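You operate a simulated robot arm through the tools that you are given. There is no shell and no other tool. Be economical: measure what you need, move in short steps, check, and stop when the job is done.

You are at the controls of a simulated two-armed robot. One attempt, no reset.

## Task
Shut the yellow slide, start the fan and set the needle on green.
Fine: switch the isolator on, use the inlet knob and leave the fan running.

Only the result counts: the job must be done as asked and must still hold three seconds after the hand-in. Knocking over, shifting, dropping, spilling or breaking anything else fails it.

## Robot
Two 7-joint arms with two-finger parallel grippers on one trunk, on a base that drives. Base frame: it is fixed to the floor where the robot stands at the start and does not move with it; the origin is under the middle of the robot, x ahead of it, y to its left, z up. Readings come in mm, rad, newtons and seconds.
The left shoulder is at the start at [70, 163, 1095], the right one opposite. With the tool pointing down near the work surface each hand reaches from about 400 to 880 mm from the robot's upright axis, wherever it stands, measured 20 degrees to its own side. Places, roughly: blue air slide [700, 400, 700]; drive [300, 1000, 900]; fan isolator [200, 1100, 800]; fan start key [300, 1000, 900]; inlet knob [300, 1000, 800]; pressure gauge [900, 800, 1200]; red air slide [400, 700, 700]; yellow air slide [800, 100, 700]. Payload 3.43 kg a hand.
Tool frame (each hand has its own): the origin (TCP) lies between the finger pads and is the grasp point; the fingertips stand 34 mm ahead of it; z points along the fingers, y is the line along which they close. Largest opening 128 mm; finger width 24, thickness 12; the body of the gripper, 48 by 130 mm, starts 96 mm behind the TCP.
Orientation is told as [roll, pitch, yaw] about the base's x, y, z axes, in that order, counted from this pose: with the fingers straight down and closing along the base's y, the tool's x points along the base's -x, its y along +y and its z along -z.

## Interface
- The arms move only by the tool play_rows. It takes "left_motion", "right_motion" or both (then of equal length, played together; a hand with none holds still); each is one flat list of numbers, 7 for each row, row after row: the shift along the tool's x, y, z in mm, then the turn, a rotation vector about the tool's x, y, z in degrees, then the closure, from 0 (fully open) to 1 (shut). In form: [dx, dy, dz, wx, wy, wz, jaw, dx, dy, dz, wx, wy, wz, jaw, ...]. A call has 1 to 20 rows; each row shifts and turns the commanded pose from where the row before left it, along the tool's axes as they then stand. A row lasts 0.2 s, in which the tool goes at most 50 mm and 0.15 rad; a call with a longer step from one row to the next is refused whole, and so is a gripper value outside its range. Where a pose cannot be reached the arm comes as near as it can. A force on the tool above 50 N (or 10 N above the force at the start of the call, whichever is more), or a blocked arm, ends the call early, and 0.2 s more pass. Each finger travels about 153 mm/s and halts on what it meets, pressing with about 41 N; the grip force reading is that of the motor and also rises with nothing between the fingers. The clock runs only during rows and for 0.2 s after the last one: add rows that do not move to give the fingers time. The reply holds the time, the measured pose of the TCP, the force on the tool along the base axes, the opening and the grip force, in the units named above and with some noise, with the torque about the TCP (base axes, N m) and any sound that the robot's microphone picked up, and new pictures: "views" is both (left out), scene, wrist or none (wrist: the cameras of the hands that moved).
- Cameras (640 x 400 px; columns grow to the right, rows downward): "scene" is now at [119.2, 61.9, 1340.3]; the picture's right is [0.68, -0.74, 0.00], its down [-0.30, -0.27, -0.92] and it looks along [0.67, 0.62, -0.40] (base axes); focal length 278 px, centre (320, 200). "left" rides on the left gripper at [76, 11, -160] in its tool frame; the picture's right is [-0.15, 0.99, 0.00], its down [-0.88, -0.13, -0.46] and it looks along [-0.45, -0.07, 0.89] (tool axes); focal length 234 px, centre (320, 200). "right" rides on the right gripper at [76, -11, -160] in its tool frame; the picture's right is [0.15, 0.99, 0.00], its down [-0.88, 0.13, -0.46] and it looks along [-0.45, 0.07, 0.89] (tool axes); focal length 234 px, centre (320, 200). There is no depth. A picture from a camera that has moved, and an enlarged one, comes with that camera's place and axes in the base frame and with its lens.
- raise_lower(by): slides the trunk up (or, below 0, down) by that many mm; the arms and the scene camera ride with it, the base frame stays. It gives what a move gives, with no picture.
- base_move(legs): drives the robot by 1 to 6 legs, each [ahead, left, turn to the left] in mm, mm and rad, along the robot's own axes; the way and the turn of a leg run together, so that a leg with both is an arc; at most 1500 mm and 3.142 rad a leg. The arms and the cameras ride along, it lands a little off, and it stops where it bumps. It gives what a move gives, and a new picture of the scene camera.
- pan_tilt(pan, tilt): turns the head with the scene camera to pan (to the left, within 1.501 rad either way) and tilt (down, from -0.506 to 1.204), counted from straight ahead of the robot. It gives what a move gives, and a new picture of the scene camera.
- zoom(camera, box): a new picture of the part [left, top, right, bottom] of that camera's present view, enlarged. No time passes.
- hand_in(): hands the job in; it is judged then, once.

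Work in short steps. Places have to be worked out from the pictures, the camera data and where the tool is seen: move nearer, look again, correct. Check each grasp and each placing, and mend what went wrong. You have 120 turns and 260 pictures in all, those below and enlarged ones among them. Open the grippers and draw the arms clear of the work before you hand the job in, unless the task says otherwise; then end with one line.

The tools are called after ">>>" by a JSON object that holds its "name" and its "arguments". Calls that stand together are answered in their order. play_rows: Moves the arms, as the interface text tells. Its arguments: {"type":"object","properties":{"left_motion":{"type":"array"},"right_motion":{"type":"array"},"views":{"type":"string","enum":["both","scene","wrist","none"]}},"required":[]} The other tools are called the same way: raise_lower (by) slides the trunk up or down; base_move (legs) drives the base; pan_tilt (pan, tilt) turns the head that bears the scene camera; zoom (camera, box) takes an enlarged picture of a part of a camera's view; hand_in () hands the job in.

At the start:

```text
clock: 0.0
left_tool_pos: [335.5, 506.6, 1252.6]
left_orientation: [0.003, 0.001, 0.0]
left_wrist_force: [-0.3, 0.6, -0.3]
left_wrist_torque: [0.01, 0.01, -0.01]
left_gripper_width: 127.9
left_finger_force: 0.2
right_tool_pos: [516.9, 63.2, 1231.5]
right_orientation: [-0.001, 0.0, 0.0]
right_wrist_force: [0.1, 0.3, 0.2]
right_wrist_torque: [0.02, -0.01, -0.01]
right_gripper_width: 127.9
right_finger_force: 0.1
trunk travel left (down, up): [-575.0, 365.0]
robot x, y, heading: [-3.1, -1.4, 0.001]
head pan, tilt: [0.744, 0.412]
```

scene: 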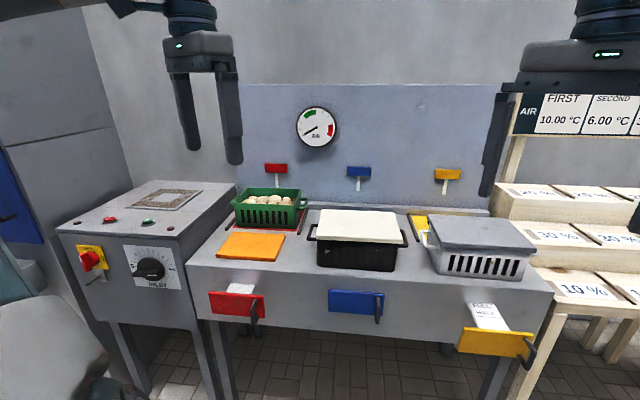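
right: 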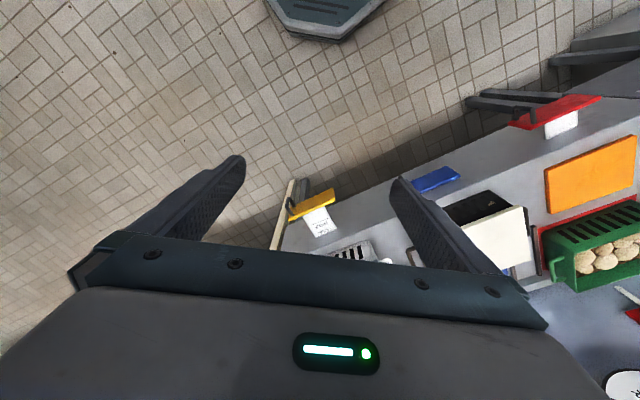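
left: 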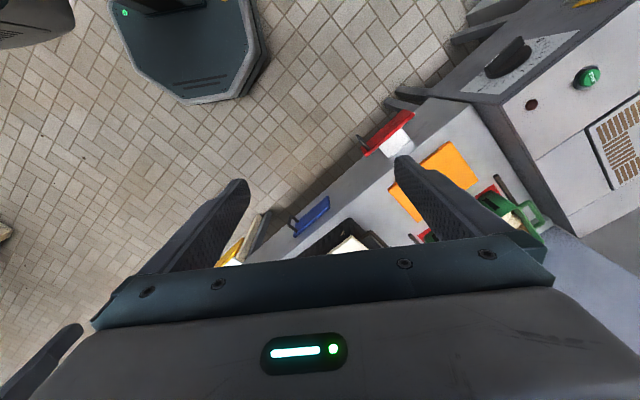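

The picture shows the bench, three slides with handles and the drive cabinet to the left. I enlarge the drive, the slide and the gauge to read the details.

>>> {"name": "zoom", "arguments": {"camera": "scene", "box": [50, 170, 250, 310]}}

>>> {"name": "zoom", "arguments": {"camera": "scene", "box": [400, 200, 560, 370]}}

>>> {"name": "zoom", "arguments": {"camera": "scene", "box": [250, 90, 480, 210]}}

>>> {"name": "zoom", "arguments": {"camera": "scene", "box": [500, 80, 640, 320]}}

```text
2.86 times, centred on (150, 240) of scene
camera zoom: at [119.2, 61.9, 1340.3], right [0.68, -0.74, 0.0], down [-0.3, -0.27, -0.92], along [0.67, 0.62, -0.4], focal length 795 px, centre (806, 86)
```

zoom: 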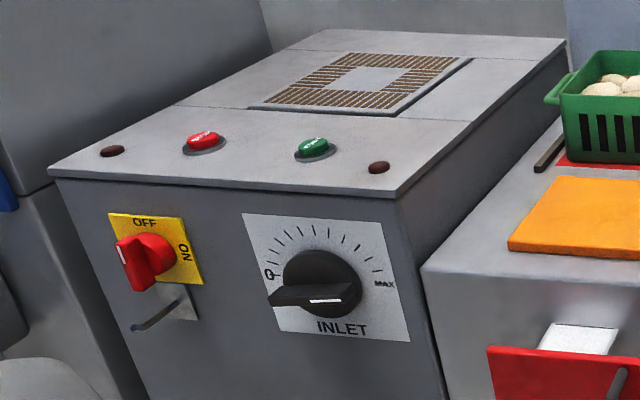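

```text
2.35 times, centred on (480, 285) of scene
camera zoom: at [119.2, 61.9, 1340.3], right [0.68, -0.74, 0.0], down [-0.3, -0.27, -0.92], along [0.67, 0.62, -0.4], focal length 655 px, centre (-56, 0)
```

zoom: 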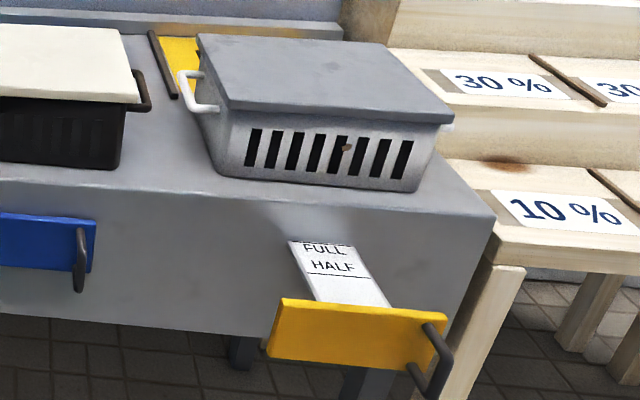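

```text
2.78 times, centred on (365, 150) of scene
camera zoom: at [119.2, 61.9, 1340.3], right [0.68, -0.74, 0.0], down [-0.3, -0.27, -0.92], along [0.67, 0.62, -0.4], focal length 774 px, centre (195, 339)
```

zoom: 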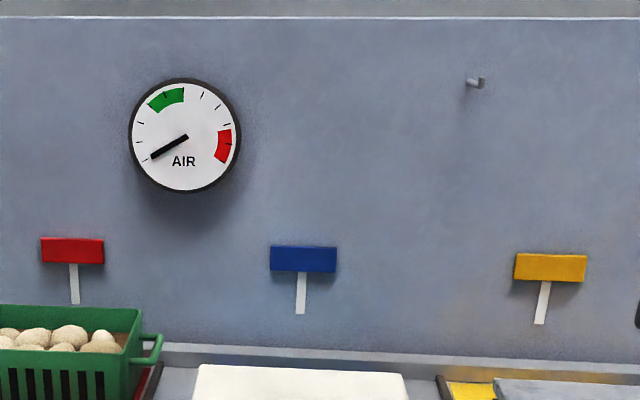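

```text
1.67 times, centred on (570, 200) of scene
camera zoom: at [119.2, 61.9, 1340.3], right [0.68, -0.74, 0.0], down [-0.3, -0.27, -0.92], along [0.67, 0.62, -0.4], focal length 464 px, centre (-97, 200)
```

zoom: 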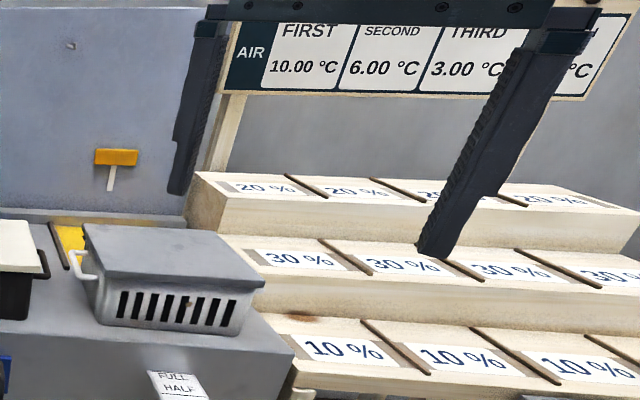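

The yellow slide is fully out, at about [810, 73, 700]. The bench's front face runs along [0.59, -0.81], so I have to face about 0.63 rad left to be square to it. I turn, shift right and go a little forward.

>>> {"name": "base_move", "arguments": {"legs": [[0, 0, 0.627], [0, -220, 0]]}}

>>> {"name": "pan_tilt", "arguments": {"pan": -0.2, "tilt": 0.7}}

```text
clock: 3.4
left_tool_pos: [103.2, 430.4, 1253.0]
left_orientation: [0.0, 0.0, 0.629]
left_wrist_force: [0.2, 0.0, -0.1]
left_wrist_torque: [0.01, 0.02, 0.0]
left_gripper_width: 128.0
left_finger_force: 0.0
right_tool_pos: [510.7, 177.5, 1230.5]
right_orientation: [-0.001, 0.0, 0.629]
right_wrist_force: [0.8, 0.0, -0.7]
right_wrist_torque: [0.02, 0.03, -0.01]
right_gripper_width: 127.8
right_finger_force: 0.0
trunk travel left (down, up): [-575.0, 365.0]
robot x, y, heading: [129.3, -179.7, 0.627]
head pan, tilt: [0.744, 0.412]
camera scene: at [188.5, -58.0, 1340.2], right [0.98, -0.2, 0.0], down [-0.08, -0.39, -0.92], along [0.18, 0.9, -0.4], focal length 278 px, centre (320, 200)
```

scene: 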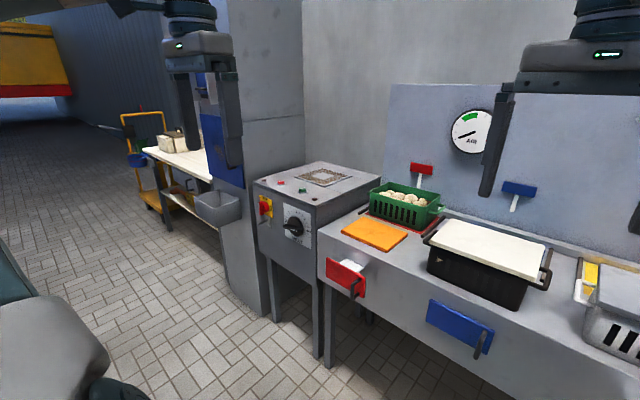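

```text
clock: 4.6
left_tool_pos: [102.3, 429.3, 1252.5]
left_orientation: [0.002, 0.002, 0.629]
left_wrist_force: [-0.1, 0.4, 0.5]
left_wrist_torque: [-0.03, 0.02, -0.04]
left_gripper_width: 127.9
left_finger_force: 0.1
right_tool_pos: [510.9, 177.4, 1230.3]
right_orientation: [-0.001, 0.0, 0.627]
right_wrist_force: [1.2, -0.5, 0.0]
right_wrist_torque: [0.03, 0.02, 0.01]
right_gripper_width: 127.7
right_finger_force: 0.0
trunk travel left (down, up): [-575.0, 365.0]
robot x, y, heading: [128.4, -179.0, 0.63]
head pan, tilt: [-0.201, 0.7]
camera scene: at [247.7, -113.7, 1314.6], right [0.42, -0.91, 0.0], down [-0.59, -0.27, -0.77], along [0.7, 0.32, -0.64], focal length 278 px, centre (320, 200)
```

scene: 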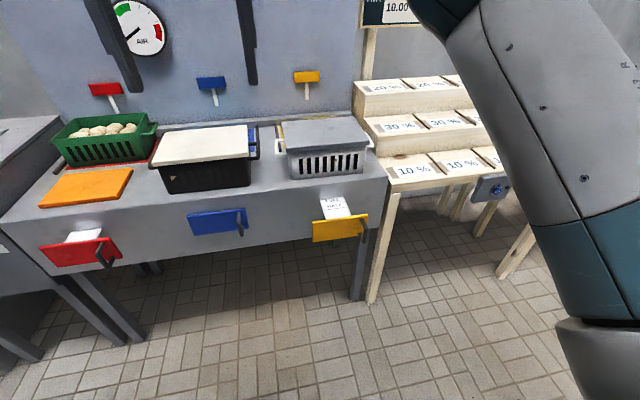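

Triangulating from both views puts the yellow panel's centre at about [781, 73, 733]. I bring the closed right hand down in front of it and tilt the fingers towards the bench.

>>> {"name": "play_rows", "arguments": {"right_motion": [-5.6, -20.2, 39.8, 0, 0, 0, 1, -5.6, -20.2, 39.8, 0, 0, 0, 1, -5.6, -20.2, 39.8, 0, 0, 0, 1, -5.6, -20.2, 39.8, 0, 0, 0, 1, -5.6, -20.2, 39.8, 0, 0, 0, 1, -5.6, -20.2, 39.8, 0, 0, 0, 1, -5.6, -20.2, 39.8, 0, 0, 0, 1, -5.6, -20.2, 39.8, 0, 0, 0, 1, -5.6, -20.2, 39.8, 0, 0, 0, 1, -5.6, -20.2, 39.8, 0, 0, 0, 1, -5.6, -20.2, 39.8, 0, 0, 0, 1, -5.6, -20.2, 39.8, 0, 0, 0, 1, 0, 0, 0, 0, -8.5, 0, 1, 0, 0, 0, 0, -8.5, 0, 1, 0, 0, 0, 0, -8.5, 0, 1, 0, 0, 0, 0, -8.5, 0, 1, 0, 0, 0, 0, -8.5, 0, 1, 0, 0, 0, 0, -8.5, 0, 1, 0, 0, 0, 0, -8.5, 0, 1]}}

```text
clock: 8.6
left_tool_pos: [101.2, 429.6, 1252.8]
left_orientation: [0.003, 0.0, 0.629]
left_wrist_force: [-0.7, 0.0, 0.1]
left_wrist_torque: [-0.02, 0.01, 0.02]
left_gripper_width: 128.0
left_finger_force: 0.0
right_tool_pos: [707.4, 20.1, 752.8]
right_orientation: [0.0, -0.793, 0.627]
right_wrist_force: [0.6, 0.2, 0.1]
right_wrist_torque: [-0.02, -0.01, 0.01]
right_gripper_width: 0.0
right_finger_force: 32.9
right hand out of reach, approached as far as the arm can: row 18, 19
trunk travel left (down, up): [-575.0, 365.0]
robot x, y, heading: [126.8, -176.5, 0.629]
head pan, tilt: [-0.201, 0.7]
camera scene: at [247.7, -113.8, 1314.6], right [0.41, -0.91, 0.0], down [-0.59, -0.27, -0.76], along [0.7, 0.32, -0.64], focal length 278 px, centre (320, 200)
camera right: at [578.4, -86.9, 812.4], right [-0.66, 0.74, -0.1], down [0.16, 0.28, 0.95], along [0.73, 0.61, -0.3], focal length 234 px, centre (320, 200)
```

scene: 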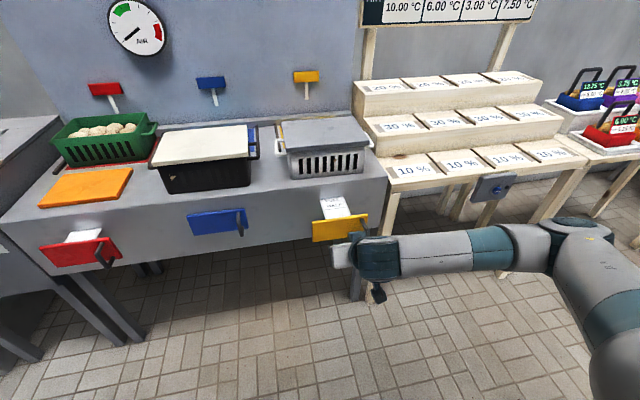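
right: 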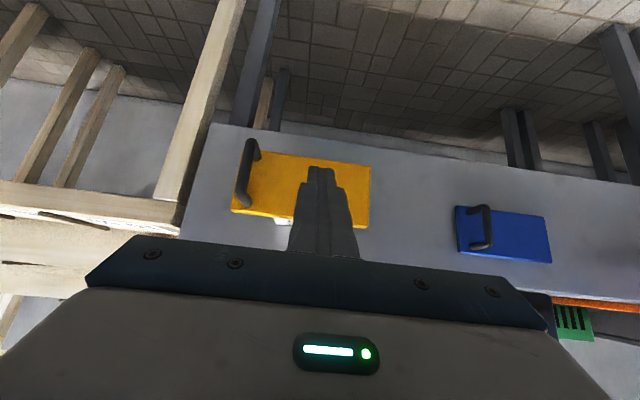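

The tip is about 65 mm in front of the panel's middle, at 45° tilt. I move it forward in small steps until it touches.

>>> {"name": "play_rows", "arguments": {"right_motion": [-10, 0, 10, 0, 0, 0, 1, -10, 0, 10, 0, 0, 0, 1, -10, 0, 10, 0, 0, 0, 1, -10, 0, 10, 0, 0, 0, 1]}}

```text
clock: 9.6
left_tool_pos: [102.1, 430.1, 1251.8]
left_orientation: [0.002, 0.0, 0.628]
left_wrist_force: [0.2, -0.4, -0.2]
left_wrist_torque: [0.0, 0.0, 0.02]
left_gripper_width: 128.2
left_finger_force: 0.1
right_tool_pos: [752.6, 54.3, 752.1]
right_orientation: [0.001, -0.79, 0.628]
right_wrist_force: [0.4, 0.2, 0.2]
right_wrist_torque: [-0.02, 0.0, 0.0]
right_gripper_width: 0.1
right_finger_force: 33.1
trunk travel left (down, up): [-575.0, 365.0]
robot x, y, heading: [129.7, -173.7, 0.625]
head pan, tilt: [-0.201, 0.7]
camera scene: at [247.9, -113.6, 1314.6], right [0.41, -0.91, 0.0], down [-0.59, -0.27, -0.76], along [0.7, 0.32, -0.64], focal length 278 px, centre (320, 200)
camera right: at [624.2, -53.5, 812.6], right [-0.67, 0.74, -0.1], down [0.16, 0.28, 0.95], along [0.73, 0.61, -0.31], focal length 234 px, centre (320, 200)
```

scene: 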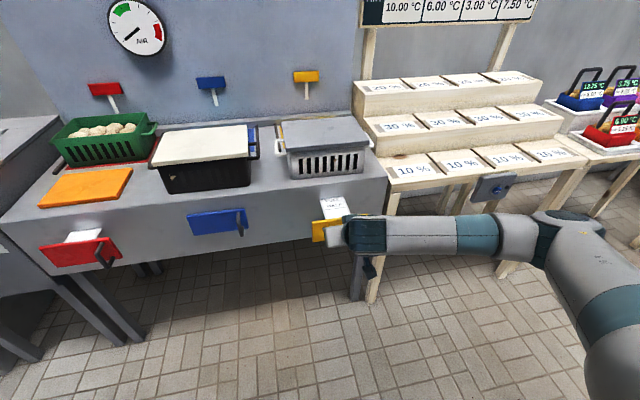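
right: 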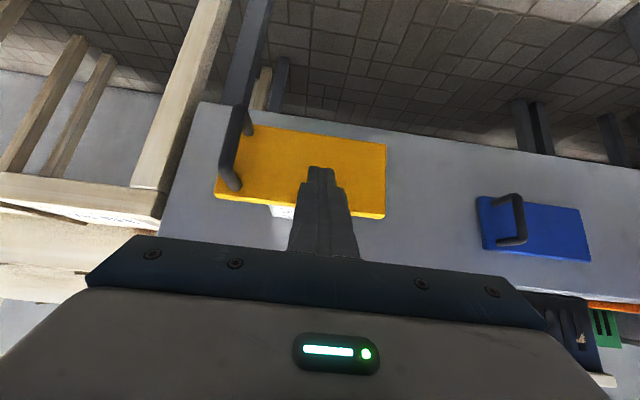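

Still no contact and the aim is good. I go a little down and right, then keep pushing forward.

>>> {"name": "play_rows", "arguments": {"right_motion": [7, -10, 7, 0, 0, 0, 1, -7, 0, 7, 0, 0, 0, 1, -7, 0, 7, 0, 0, 0, 1, -7, 0, 7, 0, 0, 0, 1, -7, 0, 7, 0, 0, 0, 1, -7, 0, 7, 0, 0, 0, 1, -7, 0, 7, 0, 0, 0, 1]}}

```text
clock: 11.2
left_tool_pos: [101.9, 430.2, 1253.6]
left_orientation: [0.002, 0.0, 0.629]
left_wrist_force: [-0.4, 0.5, 0.4]
left_wrist_torque: [0.02, -0.04, -0.03]
left_gripper_width: 127.8
left_finger_force: 0.1
right_tool_pos: [806.9, 80.6, 744.7]
right_orientation: [0.001, -0.791, 0.628]
right_wrist_force: [0.5, -0.6, -0.5]
right_wrist_torque: [-0.01, 0.04, -0.01]
right_gripper_width: 0.0
right_finger_force: 33.1
trunk travel left (down, up): [-575.0, 365.0]
robot x, y, heading: [126.2, -176.8, 0.628]
head pan, tilt: [-0.201, 0.7]
camera scene: at [247.6, -113.5, 1314.6], right [0.41, -0.91, 0.0], down [-0.59, -0.27, -0.76], along [0.7, 0.32, -0.64], focal length 278 px, centre (320, 200)
camera right: at [678.4, -26.7, 803.9], right [-0.66, 0.74, -0.1], down [0.16, 0.28, 0.95], along [0.73, 0.61, -0.3], focal length 234 px, centre (320, 200)
```

scene: 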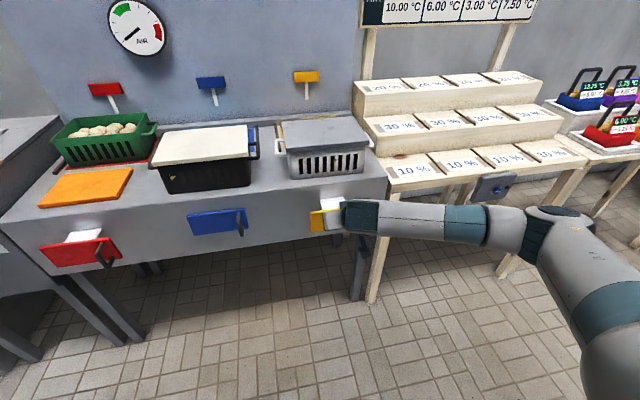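
right: 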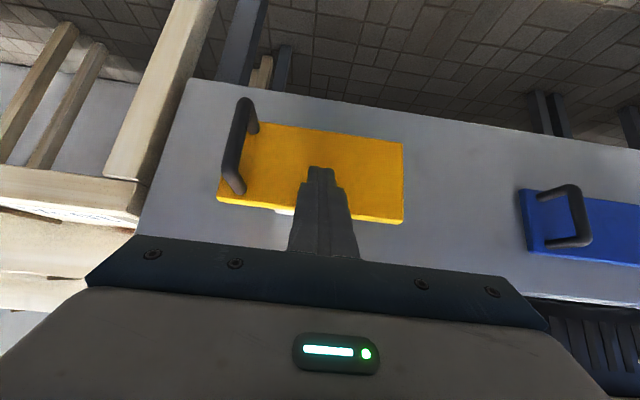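

No force yet, so I keep on forward with a stop by force.

>>> {"name": "play_rows", "arguments": {"right_motion": [-7, 0, 7, 0, 0, 0, 1, -7, 0, 7, 0, 0, 0, 1, -7, 0, 7, 0, 0, 0, 1, -7, 0, 7, 0, 0, 0, 1, -7, 0, 7, 0, 0, 0, 1]}}

```text
clock: 12.4
left_tool_pos: [101.4, 430.2, 1252.3]
left_orientation: [0.002, 0.0, 0.627]
left_wrist_force: [-0.1, 0.7, -0.4]
left_wrist_torque: [0.0, -0.02, 0.0]
left_gripper_width: 128.1
left_finger_force: 0.1
right_tool_pos: [846.8, 109.8, 745.3]
right_orientation: [-0.001, -0.79, 0.629]
right_wrist_force: [-1.2, -0.3, 1.4]
right_wrist_torque: [0.02, 0.03, 0.04]
right_gripper_width: 0.0
right_finger_force: 33.1
trunk travel left (down, up): [-575.0, 365.0]
robot x, y, heading: [130.9, -178.9, 0.634]
head pan, tilt: [-0.201, 0.7]
camera scene: at [247.7, -113.6, 1314.6], right [0.41, -0.91, 0.0], down [-0.59, -0.27, -0.76], along [0.7, 0.32, -0.64], focal length 278 px, centre (320, 200)
camera right: at [718.1, 3.0, 804.1], right [-0.67, 0.74, -0.1], down [0.16, 0.28, 0.95], along [0.73, 0.61, -0.31], focal length 234 px, centre (320, 200)
```

scene: 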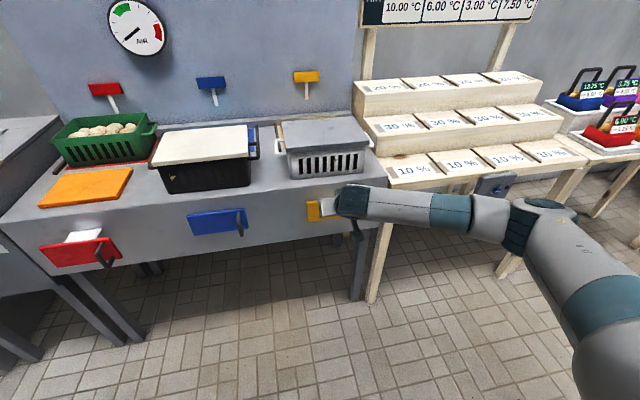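
right: 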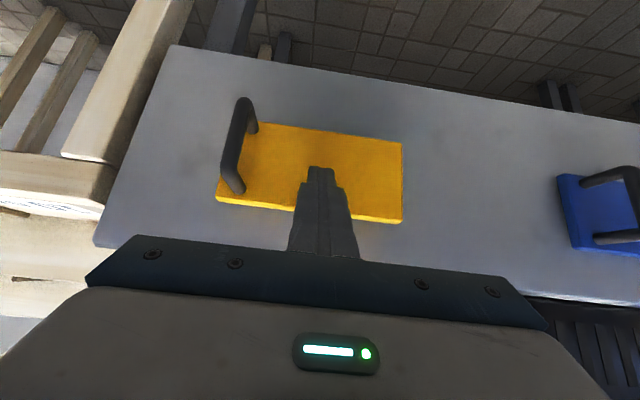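

The panel keeps the same size in the wrist view, so it is now moving with the finger. I push on.

>>> {"name": "play_rows", "arguments": {"right_motion": [-6, 0, 6, 0, 0, 0, 1, -6, 0, 6, 0, 0, 0, 1, -6, 0, 6, 0, 0, 0, 1, -6, 0, 6, 0, 0, 0, 1, -6, 0, 6, 0, 0, 0, 1, -6, 0, 6, 0, 0, 0, 1]}}

```text
clock: 13.2
left_tool_pos: [99.2, 426.8, 1254.1]
left_orientation: [-0.001, -0.004, 0.625]
left_wrist_force: [-0.1, -0.3, -0.3]
left_wrist_torque: [0.0, 0.01, 0.01]
left_gripper_width: 128.0
left_finger_force: 0.1
right_tool_pos: [854.7, 116.4, 742.4]
right_orientation: [0.004, -0.78, 0.627]
right_wrist_force: [-25.6, -20.0, 16.0]
right_wrist_torque: [-0.16, 0.2, -0.02]
right_gripper_width: 0.0
right_finger_force: 33.0
trunk travel left (down, up): [-575.0, 365.0]
robot x, y, heading: [126.2, -176.6, 0.626]
head pan, tilt: [-0.201, 0.7]
stopped in row 3 (right hand): the force on the tool passed its limit (the readings are from after the stop); the commanded pose is now the measured one
camera scene: at [243.3, -117.3, 1315.4], right [0.41, -0.91, 0.0], down [-0.58, -0.26, -0.77], along [0.7, 0.32, -0.64], focal length 278 px, centre (320, 200)
camera right: at [727.0, 9.2, 804.2], right [-0.67, 0.74, -0.1], down [0.17, 0.28, 0.94], along [0.72, 0.61, -0.32], focal length 234 px, centre (320, 200)
```

scene: 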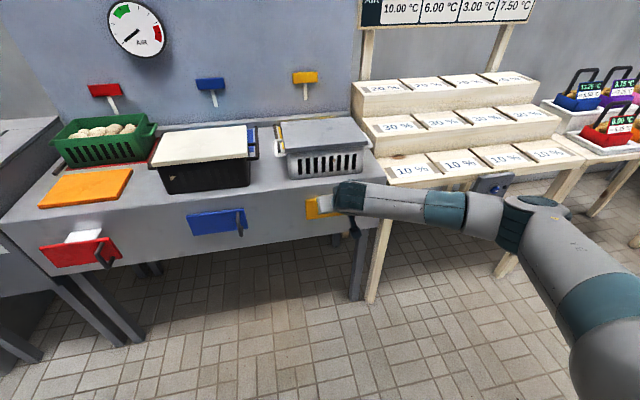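
right: 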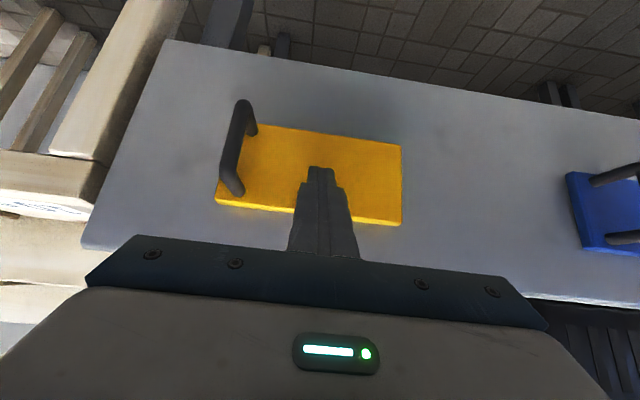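

It stopped hard against something, most likely the shut position. I draw back and look.

>>> {"name": "play_rows", "arguments": {"right_motion": [15, 0, -15, 0, 0, 0, 1, 20, 0, -20, 0, 0, 0, 1, 20, 0, -20, 0, 0, 0, 1, 20, 0, -20, 0, 0, 0, 1, 20, 0, -20, 0, 0, 0, 1, -20, 0, -20, 0, 8.5, 0, 1, -20, 0, -20, 0, 8.5, 0, 1, -10, 0, -30, 0, 8.5, 0, 1, -10, 0, -30, 0, 8.5, 0, 1, 0, 0, -30, 0, 8.5, 0, 1, 0, 0, -45, 0, 0, 0, 1, 0, 0, -45, 0, 0, 0, 1, 0, 0, -45, 0, 0, 0, 1]}}

>>> {"name": "zoom", "arguments": {"camera": "scene", "box": [160, 160, 400, 310]}}

```text
clock: 16.0
left_tool_pos: [100.8, 429.3, 1253.3]
left_orientation: [-0.001, -0.001, 0.627]
left_wrist_force: [0.3, -0.6, 0.2]
left_wrist_torque: [-0.03, 0.0, 0.01]
left_gripper_width: 128.1
left_finger_force: 0.2
right_tool_pos: [739.0, 31.7, 1022.4]
right_orientation: [0.0, -0.036, 0.63]
right_wrist_force: [0.2, -0.2, 0.0]
right_wrist_torque: [-0.01, 0.0, -0.02]
right_gripper_width: 0.0
right_finger_force: 33.0
trunk travel left (down, up): [-575.0, 365.0]
robot x, y, heading: [131.6, -176.3, 0.621]
head pan, tilt: [-0.201, 0.7]
camera scene: at [246.0, -114.5, 1314.6], right [0.41, -0.91, 0.0], down [-0.59, -0.27, -0.77], along [0.7, 0.32, -0.64], focal length 278 px, centre (320, 200)
camera right: at [679.2, -25.2, 1181.9], right [-0.7, 0.71, -0.01], down [0.62, 0.61, 0.49], along [0.35, 0.34, -0.87], focal length 234 px, centre (320, 200)
```

scene: 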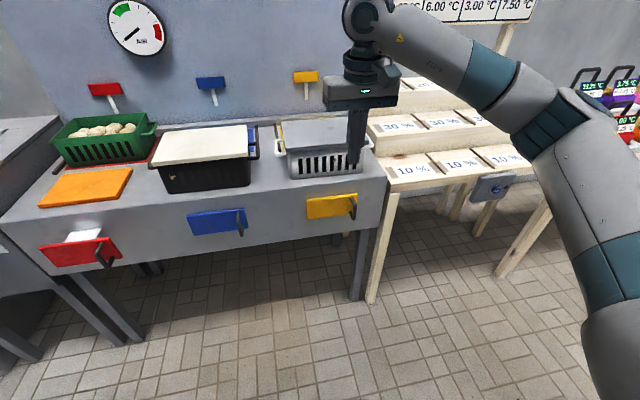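
right: 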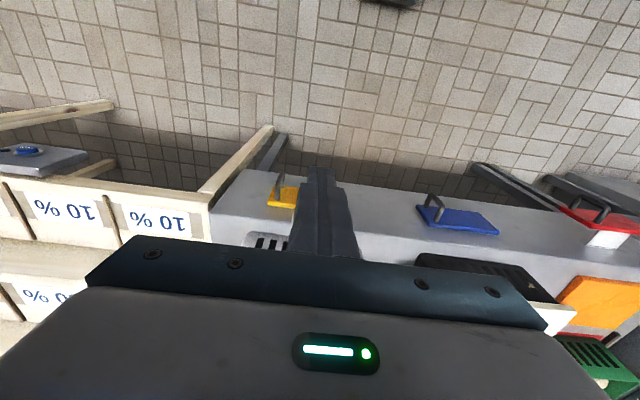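

```text
2.67 times, centred on (280, 235) of scene
camera zoom: at [246.0, -114.5, 1314.6], right [0.41, -0.91, 0.0], down [-0.59, -0.27, -0.77], along [0.7, 0.32, -0.64], focal length 742 px, centre (427, 107)
```

zoom: 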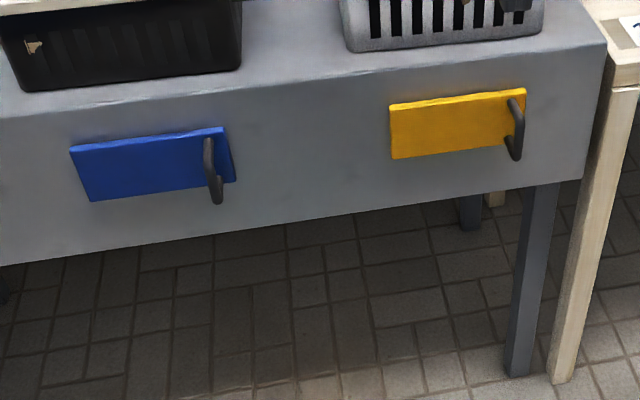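

The yellow slide now sits flush with the bench front. Next I drive left to stand in front of the drive cabinet and look at it.

>>> {"name": "base_move", "arguments": {"legs": [[-60, 0, 0], [0, 720, 0]]}}

>>> {"name": "pan_tilt", "arguments": {"pan": 0.2, "tilt": 0.7}}

```text
clock: 20.5
left_tool_pos: [-368.5, 983.3, 1251.6]
left_orientation: [0.002, 0.001, 0.624]
left_wrist_force: [0.3, 0.3, 0.0]
left_wrist_torque: [0.0, 0.03, -0.01]
left_gripper_width: 128.0
left_finger_force: 0.0
right_tool_pos: [267.3, 583.8, 1023.4]
right_orientation: [0.0, -0.037, 0.626]
right_wrist_force: [-0.4, -0.1, 0.4]
right_wrist_torque: [0.02, 0.01, 0.01]
right_gripper_width: 0.0
right_finger_force: 32.5
trunk travel left (down, up): [-575.0, 365.0]
robot x, y, heading: [-345.6, 375.4, 0.627]
head pan, tilt: [-0.201, 0.7]
camera scene: at [-226.7, 439.0, 1314.6], right [0.41, -0.91, 0.0], down [-0.59, -0.26, -0.76], along [0.7, 0.31, -0.64], focal length 278 px, centre (320, 200)
```

scene: 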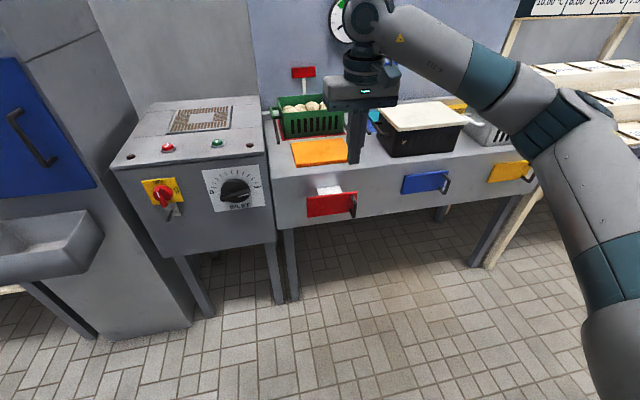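

```text
clock: 21.4
left_tool_pos: [-369.0, 983.7, 1253.0]
left_orientation: [0.002, 0.001, 0.625]
left_wrist_force: [0.5, -0.1, 0.4]
left_wrist_torque: [0.0, 0.02, -0.03]
left_gripper_width: 127.7
left_finger_force: 0.2
right_tool_pos: [266.2, 583.4, 1022.9]
right_orientation: [-0.001, -0.037, 0.624]
right_wrist_force: [0.0, 0.5, 0.6]
right_wrist_torque: [0.01, 0.03, 0.04]
right_gripper_width: 0.0
right_finger_force: 32.8
trunk travel left (down, up): [-575.0, 365.0]
robot x, y, heading: [-347.4, 373.9, 0.623]
head pan, tilt: [0.201, 0.7]
camera scene: at [-246.2, 466.2, 1314.6], right [0.73, -0.68, 0.0], down [-0.44, -0.47, -0.76], along [0.52, 0.56, -0.64], focal length 278 px, centre (320, 200)
```

scene: 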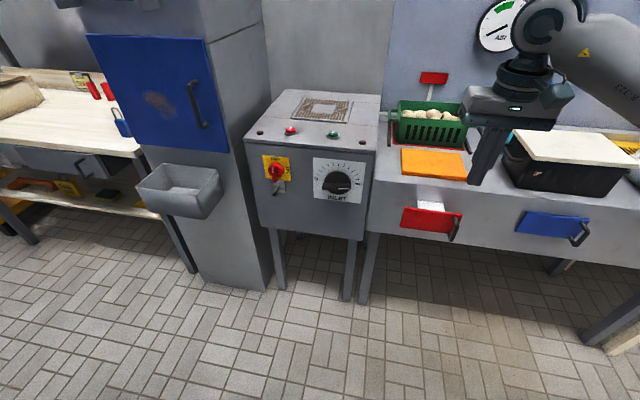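

From here the drive is clear to see. I enlarge its front for exact pixel positions.

>>> {"name": "zoom", "arguments": {"camera": "scene", "box": [240, 110, 400, 210]}}

```text
4.00 times, centred on (320, 160) of scene
camera zoom: at [-246.2, 466.2, 1314.6], right [0.73, -0.68, 0.0], down [-0.44, -0.47, -0.76], along [0.52, 0.56, -0.64], focal length 1113 px, centre (320, 360)
```

zoom: 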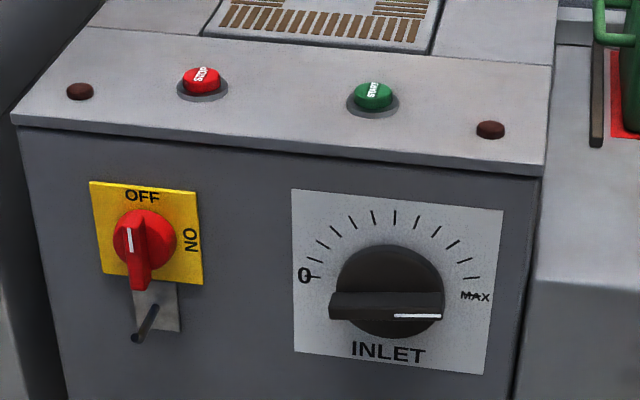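

I place the isolator at about [158, 1106, 810], the knob at [278, 949, 786] and the start key at [321, 1015, 918]. I raise and retract the right hand and tilt the left hand level, so the fingers point at the cabinet.

>>> {"name": "play_rows", "arguments": {"left_motion": [0, 0, 0, 0, -8.2, 0, 0, 0, 0, 0, 0, -8.2, 0, 0, 0, 0, 0, 0, -8.2, 0, 0, 0, 0, 0, 0, -8.2, 0, 0, 0, 0, 0, 0, -8.2, 0, 0, 0, 0, 0, 0, -8.2, 0, 0, 0, 0, 0, 0, -8.2, 0, 0, 0, 0, 0, 0, -8.2, 0, 0, 0, 0, 0, 0, -8.2, 0, 0, 0, 0, 0, 0, -8.2, 0, 0, 0, 0, 0, 0, -8.0, 0, 0], "right_motion": [15, -15, -20, 0, 0, 0, 1, 15, -15, -20, 0, 0, 0, 1, 15, -15, -20, 0, 0, 0, 1, 15, -15, -20, 0, 0, 0, 1, 15, -15, -20, 0, 0, 0, 1, 15, -15, -20, 0, 0, 0, 1, 15, -15, -20, 0, 0, 0, 1, 15, -15, -20, 0, 0, 0, 1, 15, -15, -20, 0, 0, 0, 1, 15, -15, -20, 0, 0, 0, 1, 0, 0, 0, 0, 0, 0, 1], "views": "scene"}}

>>> {"name": "raise_lower", "arguments": {"by": -200}}

>>> {"name": "base_move", "arguments": {"legs": [[100, 0, 0]]}}

```text
clock: 23.8
left_tool_pos: [-368.4, 983.7, 1253.2]
left_orientation: [2.623, -1.569, -2.001]
left_wrist_force: [-0.7, 0.3, 0.1]
left_wrist_torque: [-0.02, 0.02, 0.0]
left_gripper_width: 127.9
left_finger_force: 0.0
right_tool_pos: [227.1, 369.9, 1217.3]
right_orientation: [0.0, -0.036, 0.626]
right_wrist_force: [-0.6, 0.0, -0.1]
right_wrist_torque: [-0.03, 0.06, 0.02]
right_gripper_width: 0.1
right_finger_force: 33.4
trunk travel left (down, up): [-575.0, 365.0]
robot x, y, heading: [-344.8, 375.5, 0.622]
head pan, tilt: [0.201, 0.7]
camera scene: at [-246.1, 467.2, 1314.5], right [0.73, -0.68, 0.0], down [-0.44, -0.47, -0.76], along [0.52, 0.56, -0.64], focal length 278 px, centre (320, 200)
```

scene: 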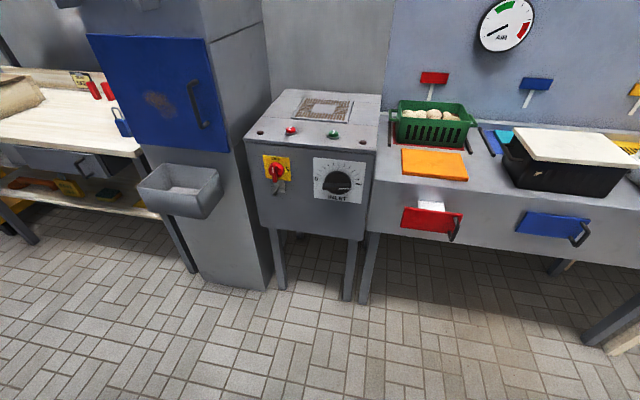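

```text
clock: 25.9
left_tool_pos: [-370.0, 983.1, 1053.0]
left_orientation: [2.166, -1.57, -1.544]
left_wrist_force: [-0.9, -0.2, -0.3]
left_wrist_torque: [0.0, 0.04, -0.02]
left_gripper_width: 128.1
left_finger_force: 0.1
right_tool_pos: [226.6, 369.4, 1016.6]
right_orientation: [-0.001, -0.036, 0.625]
right_wrist_force: [0.3, -0.1, 0.3]
right_wrist_torque: [0.03, 0.04, 0.0]
right_gripper_width: 0.1
right_finger_force: 33.0
trunk travel left (down, up): [-375.0, 565.0]
robot x, y, heading: [-347.9, 377.5, 0.622]
head pan, tilt: [0.201, 0.7]
```

```text
clock: 27.1
left_tool_pos: [-287.5, 1042.3, 1051.7]
left_orientation: [1.196, -1.569, -0.573]
left_wrist_force: [-0.5, 0.3, 0.0]
left_wrist_torque: [0.0, 0.01, 0.01]
left_gripper_width: 127.8
left_finger_force: 0.0
right_tool_pos: [308.6, 428.8, 1015.8]
right_orientation: [0.001, -0.035, 0.624]
right_wrist_force: [0.2, 0.6, 0.2]
right_wrist_torque: [-0.04, -0.02, -0.01]
right_gripper_width: 0.0
right_finger_force: 32.6
trunk travel left (down, up): [-375.0, 565.0]
robot x, y, heading: [-265.5, 437.7, 0.627]
head pan, tilt: [0.201, 0.7]
camera scene: at [-164.7, 525.2, 1114.4], right [0.73, -0.68, 0.0], down [-0.44, -0.47, -0.76], along [0.52, 0.56, -0.65], focal length 278 px, centre (320, 200)
```

scene: 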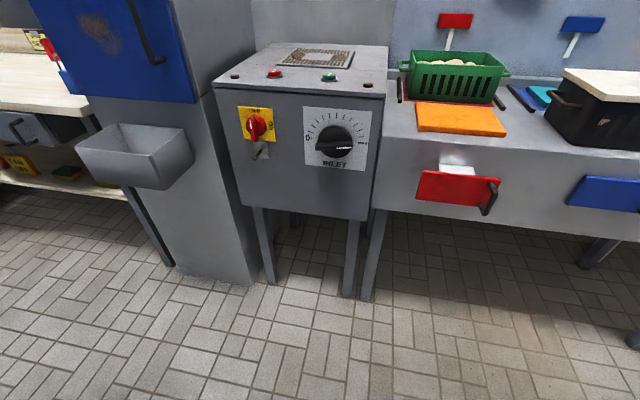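

The tool's axes now read x down, y left, z forward. I move right, down and somewhat forward, to stop about 150 mm short of the isolator, and take a close look.

>>> {"name": "play_rows", "arguments": {"left_motion": [0, -42, 0, 0, 0, 0, 0, 0, -42, 0, 0, 0, 0, 0, 0, -42, 0, 0, 0, 0, 0, 0, -42, 0, 0, 0, 0, 0, 0, -42, 0, 0, 0, 0, 0, 40, 0, 0, 0, 0, 0, 0, 40, 0, 0, 0, 0, 0, 0, 40, 0, 0, 0, 0, 0, 0, 40, 0, 0, 0, 0, 0, 0, 40, 0, 0, 0, 0, 0, 0, 40, 0, 0, 0, 0, 0, 0, 0, 0, 40, 0, 0, 0, 0, 0, 0, 40, 0, 0, 0, 0, 0, 0, 40, 0, 0, 0, 0, 0, 0, 40, 0, 0, 0, 0, 0, 0, 30, 0, 0, 0, 0]}}

>>> {"name": "zoom", "arguments": {"camera": "scene", "box": [210, 60, 400, 190]}}

```text
clock: 30.5
left_tool_pos: [-96.2, 1189.1, 1016.4]
left_orientation: [1.649, -1.572, -1.028]
left_wrist_force: [-0.1, 0.0, 0.4]
left_wrist_torque: [0.02, 0.0, 0.0]
left_gripper_width: 128.1
left_finger_force: 0.1
left hand out of reach, approached as far as the arm can: row 1, 2, 3, 4, 5, 6, 7, 8, 9, 10, 11
right_tool_pos: [309.4, 427.7, 1016.7]
right_orientation: [0.002, -0.035, 0.627]
right_wrist_force: [-0.1, 1.1, 0.2]
right_wrist_torque: [0.0, -0.01, -0.01]
right_gripper_width: 0.3
right_finger_force: 34.1
trunk travel left (down, up): [-375.0, 565.0]
robot x, y, heading: [-267.5, 434.0, 0.621]
head pan, tilt: [0.201, 0.7]
camera scene: at [-165.2, 525.0, 1114.5], right [0.73, -0.68, 0.0], down [-0.44, -0.47, -0.76], along [0.52, 0.56, -0.64], focal length 278 px, centre (320, 200)
camera left: at [-231.9, 1104.0, 939.7], right [-0.58, 0.8, 0.15], down [-0.29, -0.37, 0.88], along [0.76, 0.46, 0.45], focal length 234 px, centre (320, 200)
```

scene: 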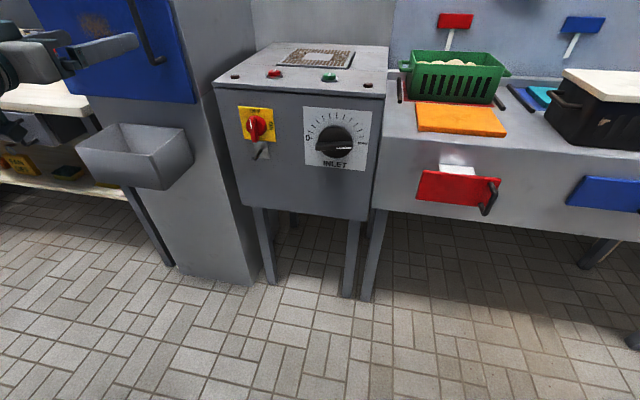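
left: 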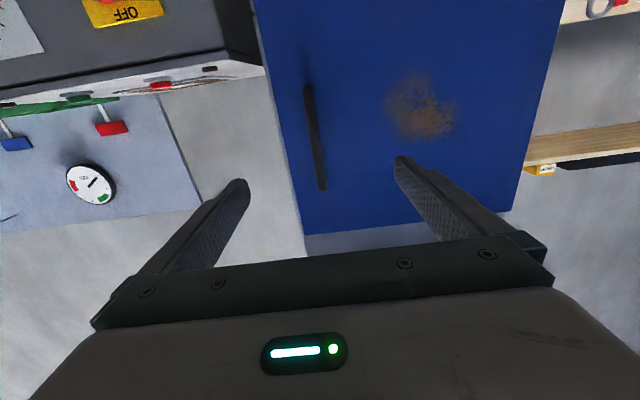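

```text
3.08 times, centred on (305, 125) of scene
camera zoom: at [-165.2, 525.0, 1114.5], right [0.73, -0.68, 0.0], down [-0.44, -0.47, -0.76], along [0.52, 0.56, -0.64], focal length 856 px, centre (366, 431)
```

zoom: 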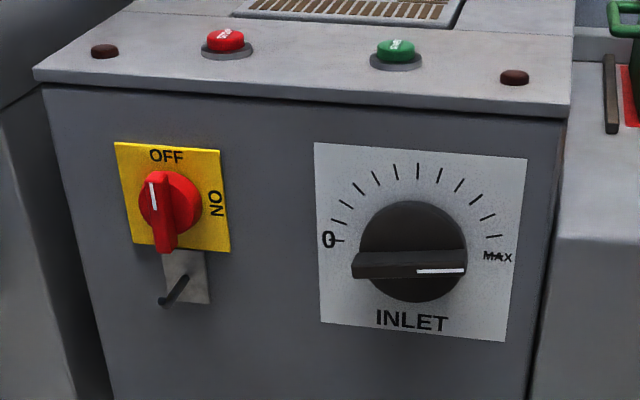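

At first the hand couldn't move sideways because it was too close in; only the forward part went through. It is now at ahead 581 and left 511, so I go right and then down.

>>> {"name": "play_rows", "arguments": {"left_motion": [0, -10, -20, 0, 0, 0, 0, 0, -30, -20, 0, 0, 0, 0, 0, -30, 0, 0, 0, 0, 0, 0, -30, 0, 0, 0, 0, 0, 0, -30, 0, 0, 0, 0, 0, 0, -30, 0, 0, 0, 0, 0, 0, -30, 0, 0, 0, 0, 0, 0, -26, 0, 0, 0, 0, 0, 30, 0, 0, 0, 0, 0, 0, 30, 0, 0, 0, 0, 0, 0, 30, 0, 0, 0, 0, 0, 0, 30, 0, 0, 0, 0, 0, 0, 30, 0, 0, 0, 0, 0, 0, 30, 0, 0, 0, 0, 0, 0, 25, 0, 0, 0, 0, 0, 0]}}

```text
clock: 33.7
left_tool_pos: [36.5, 1052.3, 839.1]
left_orientation: [1.762, -1.569, -1.139]
left_wrist_force: [0.7, 0.0, 0.3]
left_wrist_torque: [0.02, 0.04, -0.01]
left_gripper_width: 128.1
left_finger_force: 0.0
left hand out of reach, approached as far as the arm can: row 5, 6, 7, 8, 9, 10, 11, 12
right_tool_pos: [309.7, 427.9, 1018.7]
right_orientation: [-0.001, -0.037, 0.627]
right_wrist_force: [-0.4, 0.5, -0.2]
right_wrist_torque: [0.02, 0.02, 0.02]
right_gripper_width: 0.3
right_finger_force: 32.9
trunk travel left (down, up): [-375.0, 565.0]
robot x, y, heading: [-264.1, 434.6, 0.623]
head pan, tilt: [0.201, 0.7]
camera scene: at [-165.6, 524.7, 1114.6], right [0.73, -0.68, 0.0], down [-0.44, -0.47, -0.76], along [0.52, 0.56, -0.64], focal length 278 px, centre (320, 200)
camera left: at [-100.4, 966.8, 762.4], right [-0.58, 0.8, 0.15], down [-0.29, -0.37, 0.88], along [0.76, 0.46, 0.45], focal length 234 px, centre (320, 200)
```

scene: 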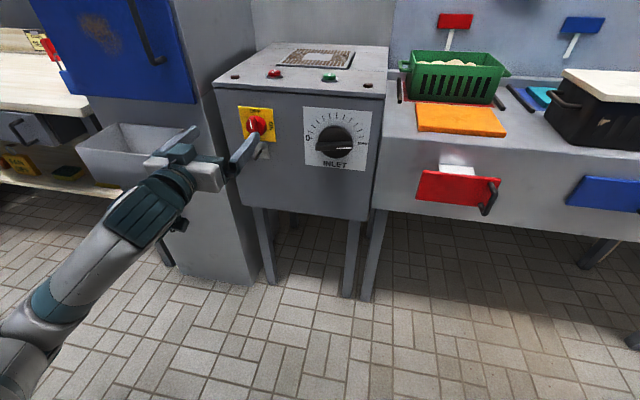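
left: 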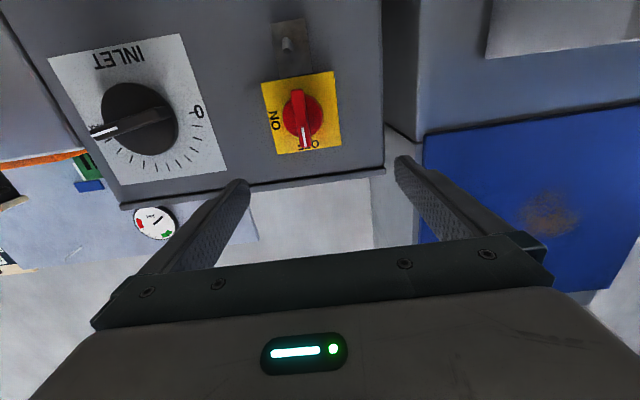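

The left wrist camera sees the isolator from below, upside down. I enlarge it to see what the tab and pin beneath it are, and the knob's pointer.

>>> {"name": "zoom", "arguments": {"camera": "left", "box": [230, 0, 370, 170]}}

>>> {"name": "zoom", "arguments": {"camera": "left", "box": [40, 20, 260, 250]}}

>>> {"name": "zoom", "arguments": {"camera": "scene", "box": [210, 90, 300, 180]}}

```text
2.35 times, centred on (300, 85) of left
camera zoom: at [-100.4, 966.8, 762.4], right [-0.58, 0.8, 0.15], down [-0.29, -0.37, 0.88], along [0.76, 0.46, 0.45], focal length 551 px, centre (367, 471)
```

zoom: 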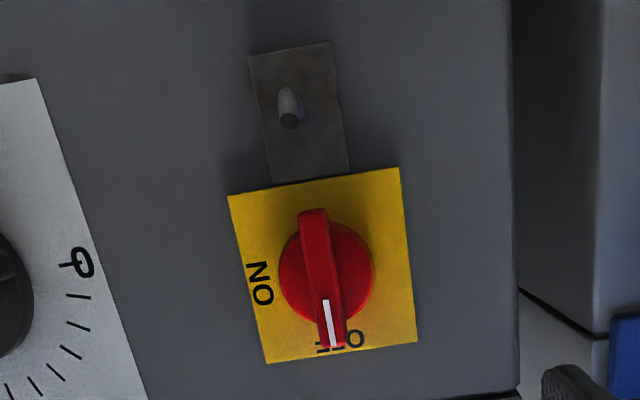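

```text
1.74 times, centred on (150, 135) of left
camera zoom: at [-100.4, 966.8, 762.4], right [-0.58, 0.8, 0.15], down [-0.29, -0.37, 0.88], along [0.76, 0.46, 0.45], focal length 407 px, centre (616, 313)
```

zoom: 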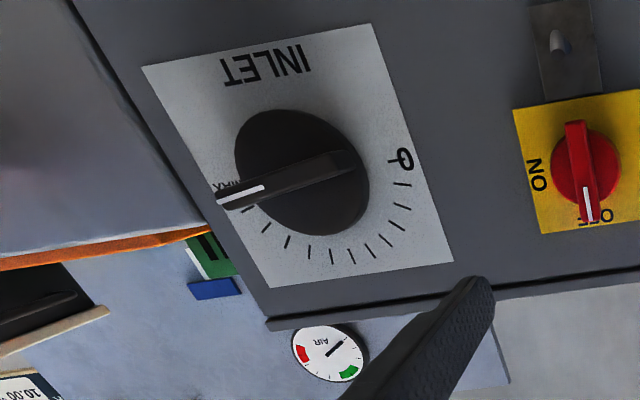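

```text
4.44 times, centred on (255, 135) of scene
camera zoom: at [-165.6, 524.7, 1114.6], right [0.73, -0.68, 0.0], down [-0.44, -0.47, -0.76], along [0.52, 0.56, -0.64], focal length 1237 px, centre (609, 489)
```

zoom: 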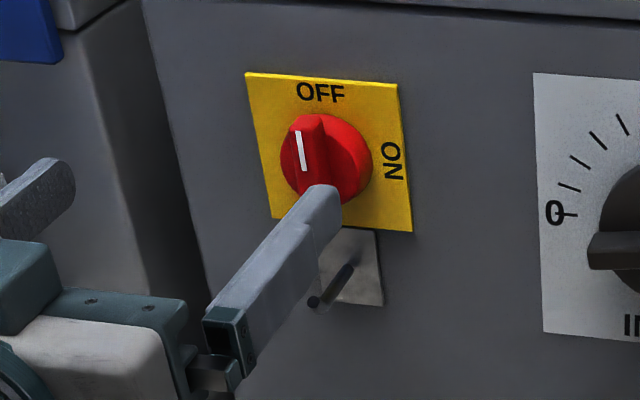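

The tab beneath the isolator just carries a small free peg with no lock on it. In the tool frame the isolator sits about 42 mm down and 15 mm right, some 140 mm ahead. I line up, narrow the fingers and close half the distance.

>>> {"name": "play_rows", "arguments": {"left_motion": [14, -5, 0, 0, 0, 0, 0.5, 14, -5, 0, 0, 0, 0, 0.5, 14, -5, 0, 0, 0, 0, 0.5, 0, 0, 15, 0, 0, 0, 0.5, 0, 0, 15, 0, 0, 0, 0.5, 0, 0, 15, 0, 0, 0, 0.5]}}

>>> {"name": "zoom", "arguments": {"camera": "left", "box": [220, 0, 420, 170]}}

>>> {"name": "zoom", "arguments": {"camera": "scene", "box": [210, 90, 300, 180]}}

```text
clock: 35.1
left_tool_pos: [81.4, 1065.3, 797.8]
left_orientation: [1.807, -1.569, -1.185]
left_wrist_force: [-0.1, -0.7, -0.2]
left_wrist_torque: [0.01, 0.0, -0.01]
left_gripper_width: 64.0
left_finger_force: 0.0
right_tool_pos: [308.9, 427.0, 1016.5]
right_orientation: [0.003, -0.037, 0.626]
right_wrist_force: [0.0, 0.9, 0.2]
right_wrist_torque: [0.03, -0.02, 0.0]
right_gripper_width: 0.1
right_finger_force: 33.6
trunk travel left (down, up): [-375.0, 565.0]
robot x, y, heading: [-267.9, 434.0, 0.619]
head pan, tilt: [0.201, 0.7]
camera scene: at [-165.4, 524.5, 1114.6], right [0.73, -0.68, 0.0], down [-0.44, -0.47, -0.76], along [0.52, 0.56, -0.64], focal length 278 px, centre (320, 200)
camera left: at [-54.9, 980.5, 721.2], right [-0.58, 0.8, 0.15], down [-0.29, -0.37, 0.88], along [0.76, 0.46, 0.45], focal length 234 px, centre (320, 200)
```

scene: 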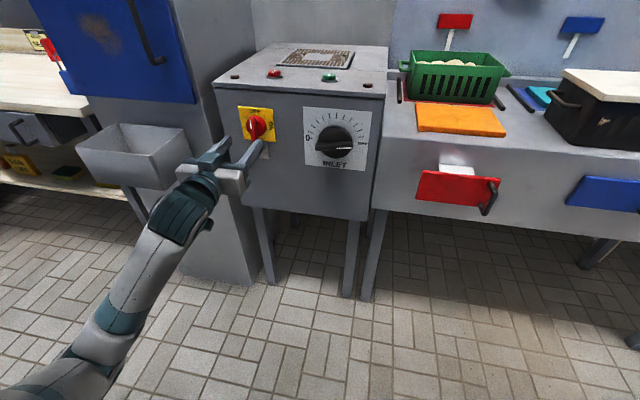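
left: 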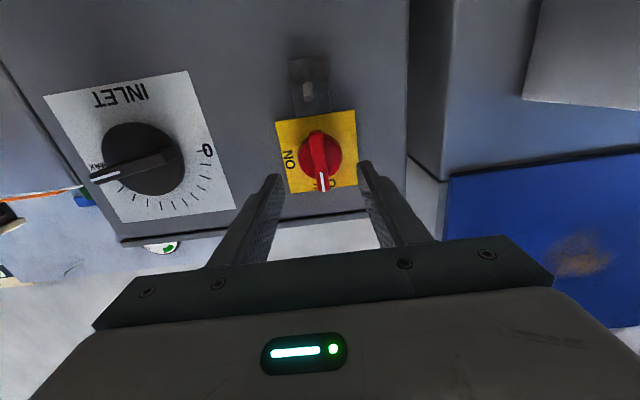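

```text
2.35 times, centred on (320, 85) of left
camera zoom: at [-54.9, 980.5, 721.2], right [-0.58, 0.8, 0.15], down [-0.29, -0.37, 0.88], along [0.76, 0.46, 0.45], focal length 551 px, centre (320, 471)
```

zoom: 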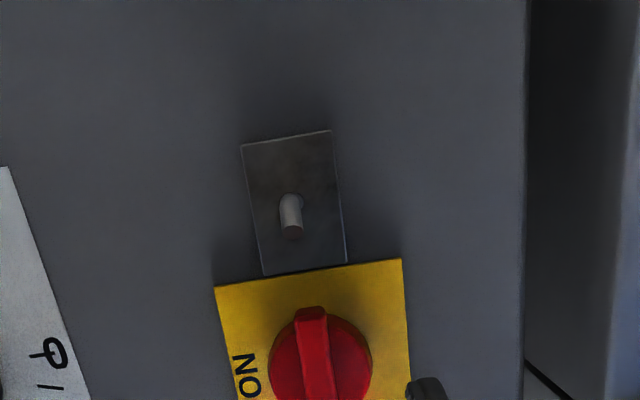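

```text
4.44 times, centred on (255, 135) of scene
camera zoom: at [-165.4, 524.5, 1114.6], right [0.73, -0.68, 0.0], down [-0.44, -0.47, -0.76], along [0.52, 0.56, -0.64], focal length 1237 px, centre (609, 489)
```

zoom: 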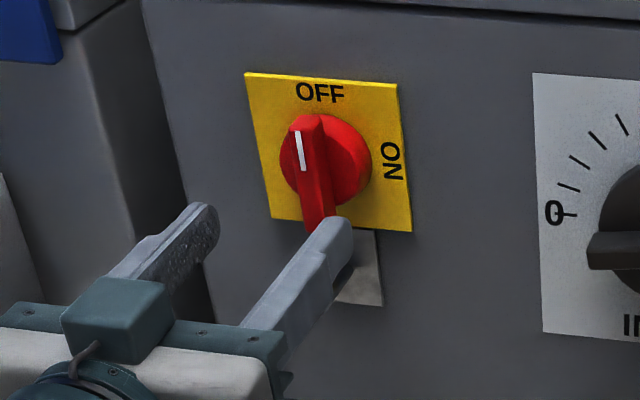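

By parallax the isolator disc is about 109 mm ahead of the TCP and nearly centred. I go forward 55 mm and look again.

>>> {"name": "play_rows", "arguments": {"left_motion": [0, -1, 14, 0, 0, 0, 0.5, 0, 0, 14, 0, 0, 0, 0.5, 0, 0, 14, 0, 0, 0, 0.5, 0, 0, 13, 0, 0, 0, 0.5]}}

>>> {"name": "zoom", "arguments": {"camera": "scene", "box": [210, 90, 300, 180]}}

```text
clock: 36.1
left_tool_pos: [127.8, 1096.0, 796.8]
left_orientation: [1.873, -1.57, -1.25]
left_wrist_force: [-0.7, -0.1, -0.7]
left_wrist_torque: [-0.03, -0.03, 0.03]
left_gripper_width: 64.0
left_finger_force: 0.0
right_tool_pos: [308.6, 428.7, 1017.4]
right_orientation: [0.002, -0.036, 0.627]
right_wrist_force: [0.3, -0.6, -1.0]
right_wrist_torque: [-0.02, 0.0, -0.04]
right_gripper_width: 0.2
right_finger_force: 33.1
trunk travel left (down, up): [-375.0, 565.0]
robot x, y, heading: [-263.8, 434.3, 0.622]
head pan, tilt: [0.201, 0.7]
camera scene: at [-165.4, 524.4, 1114.6], right [0.73, -0.68, 0.0], down [-0.44, -0.47, -0.76], along [0.52, 0.56, -0.64], focal length 278 px, centre (320, 200)
camera left: at [-9.6, 1011.9, 721.1], right [-0.58, 0.8, 0.15], down [-0.29, -0.37, 0.88], along [0.76, 0.46, 0.45], focal length 234 px, centre (320, 200)
```

scene: 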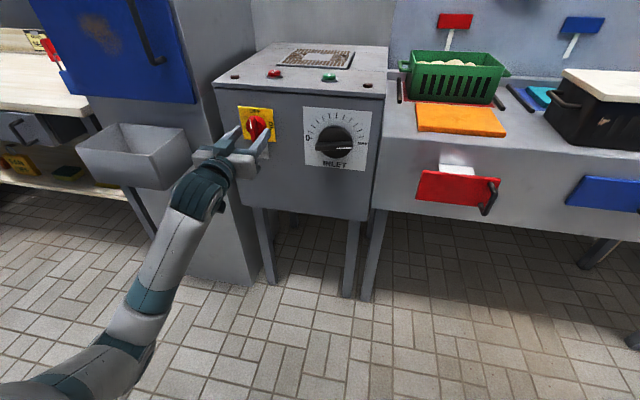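
left: 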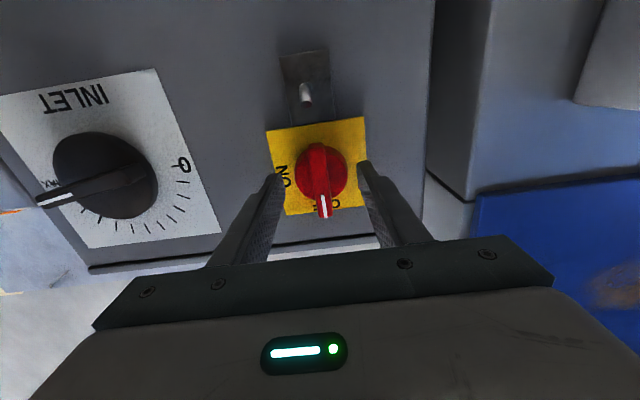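

```text
4.44 times, centred on (255, 135) of scene
camera zoom: at [-165.4, 524.4, 1114.6], right [0.73, -0.68, 0.0], down [-0.44, -0.47, -0.76], along [0.52, 0.56, -0.64], focal length 1237 px, centre (609, 489)
```

zoom: 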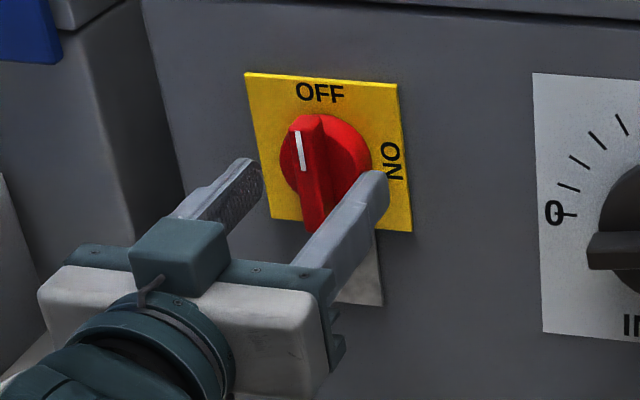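

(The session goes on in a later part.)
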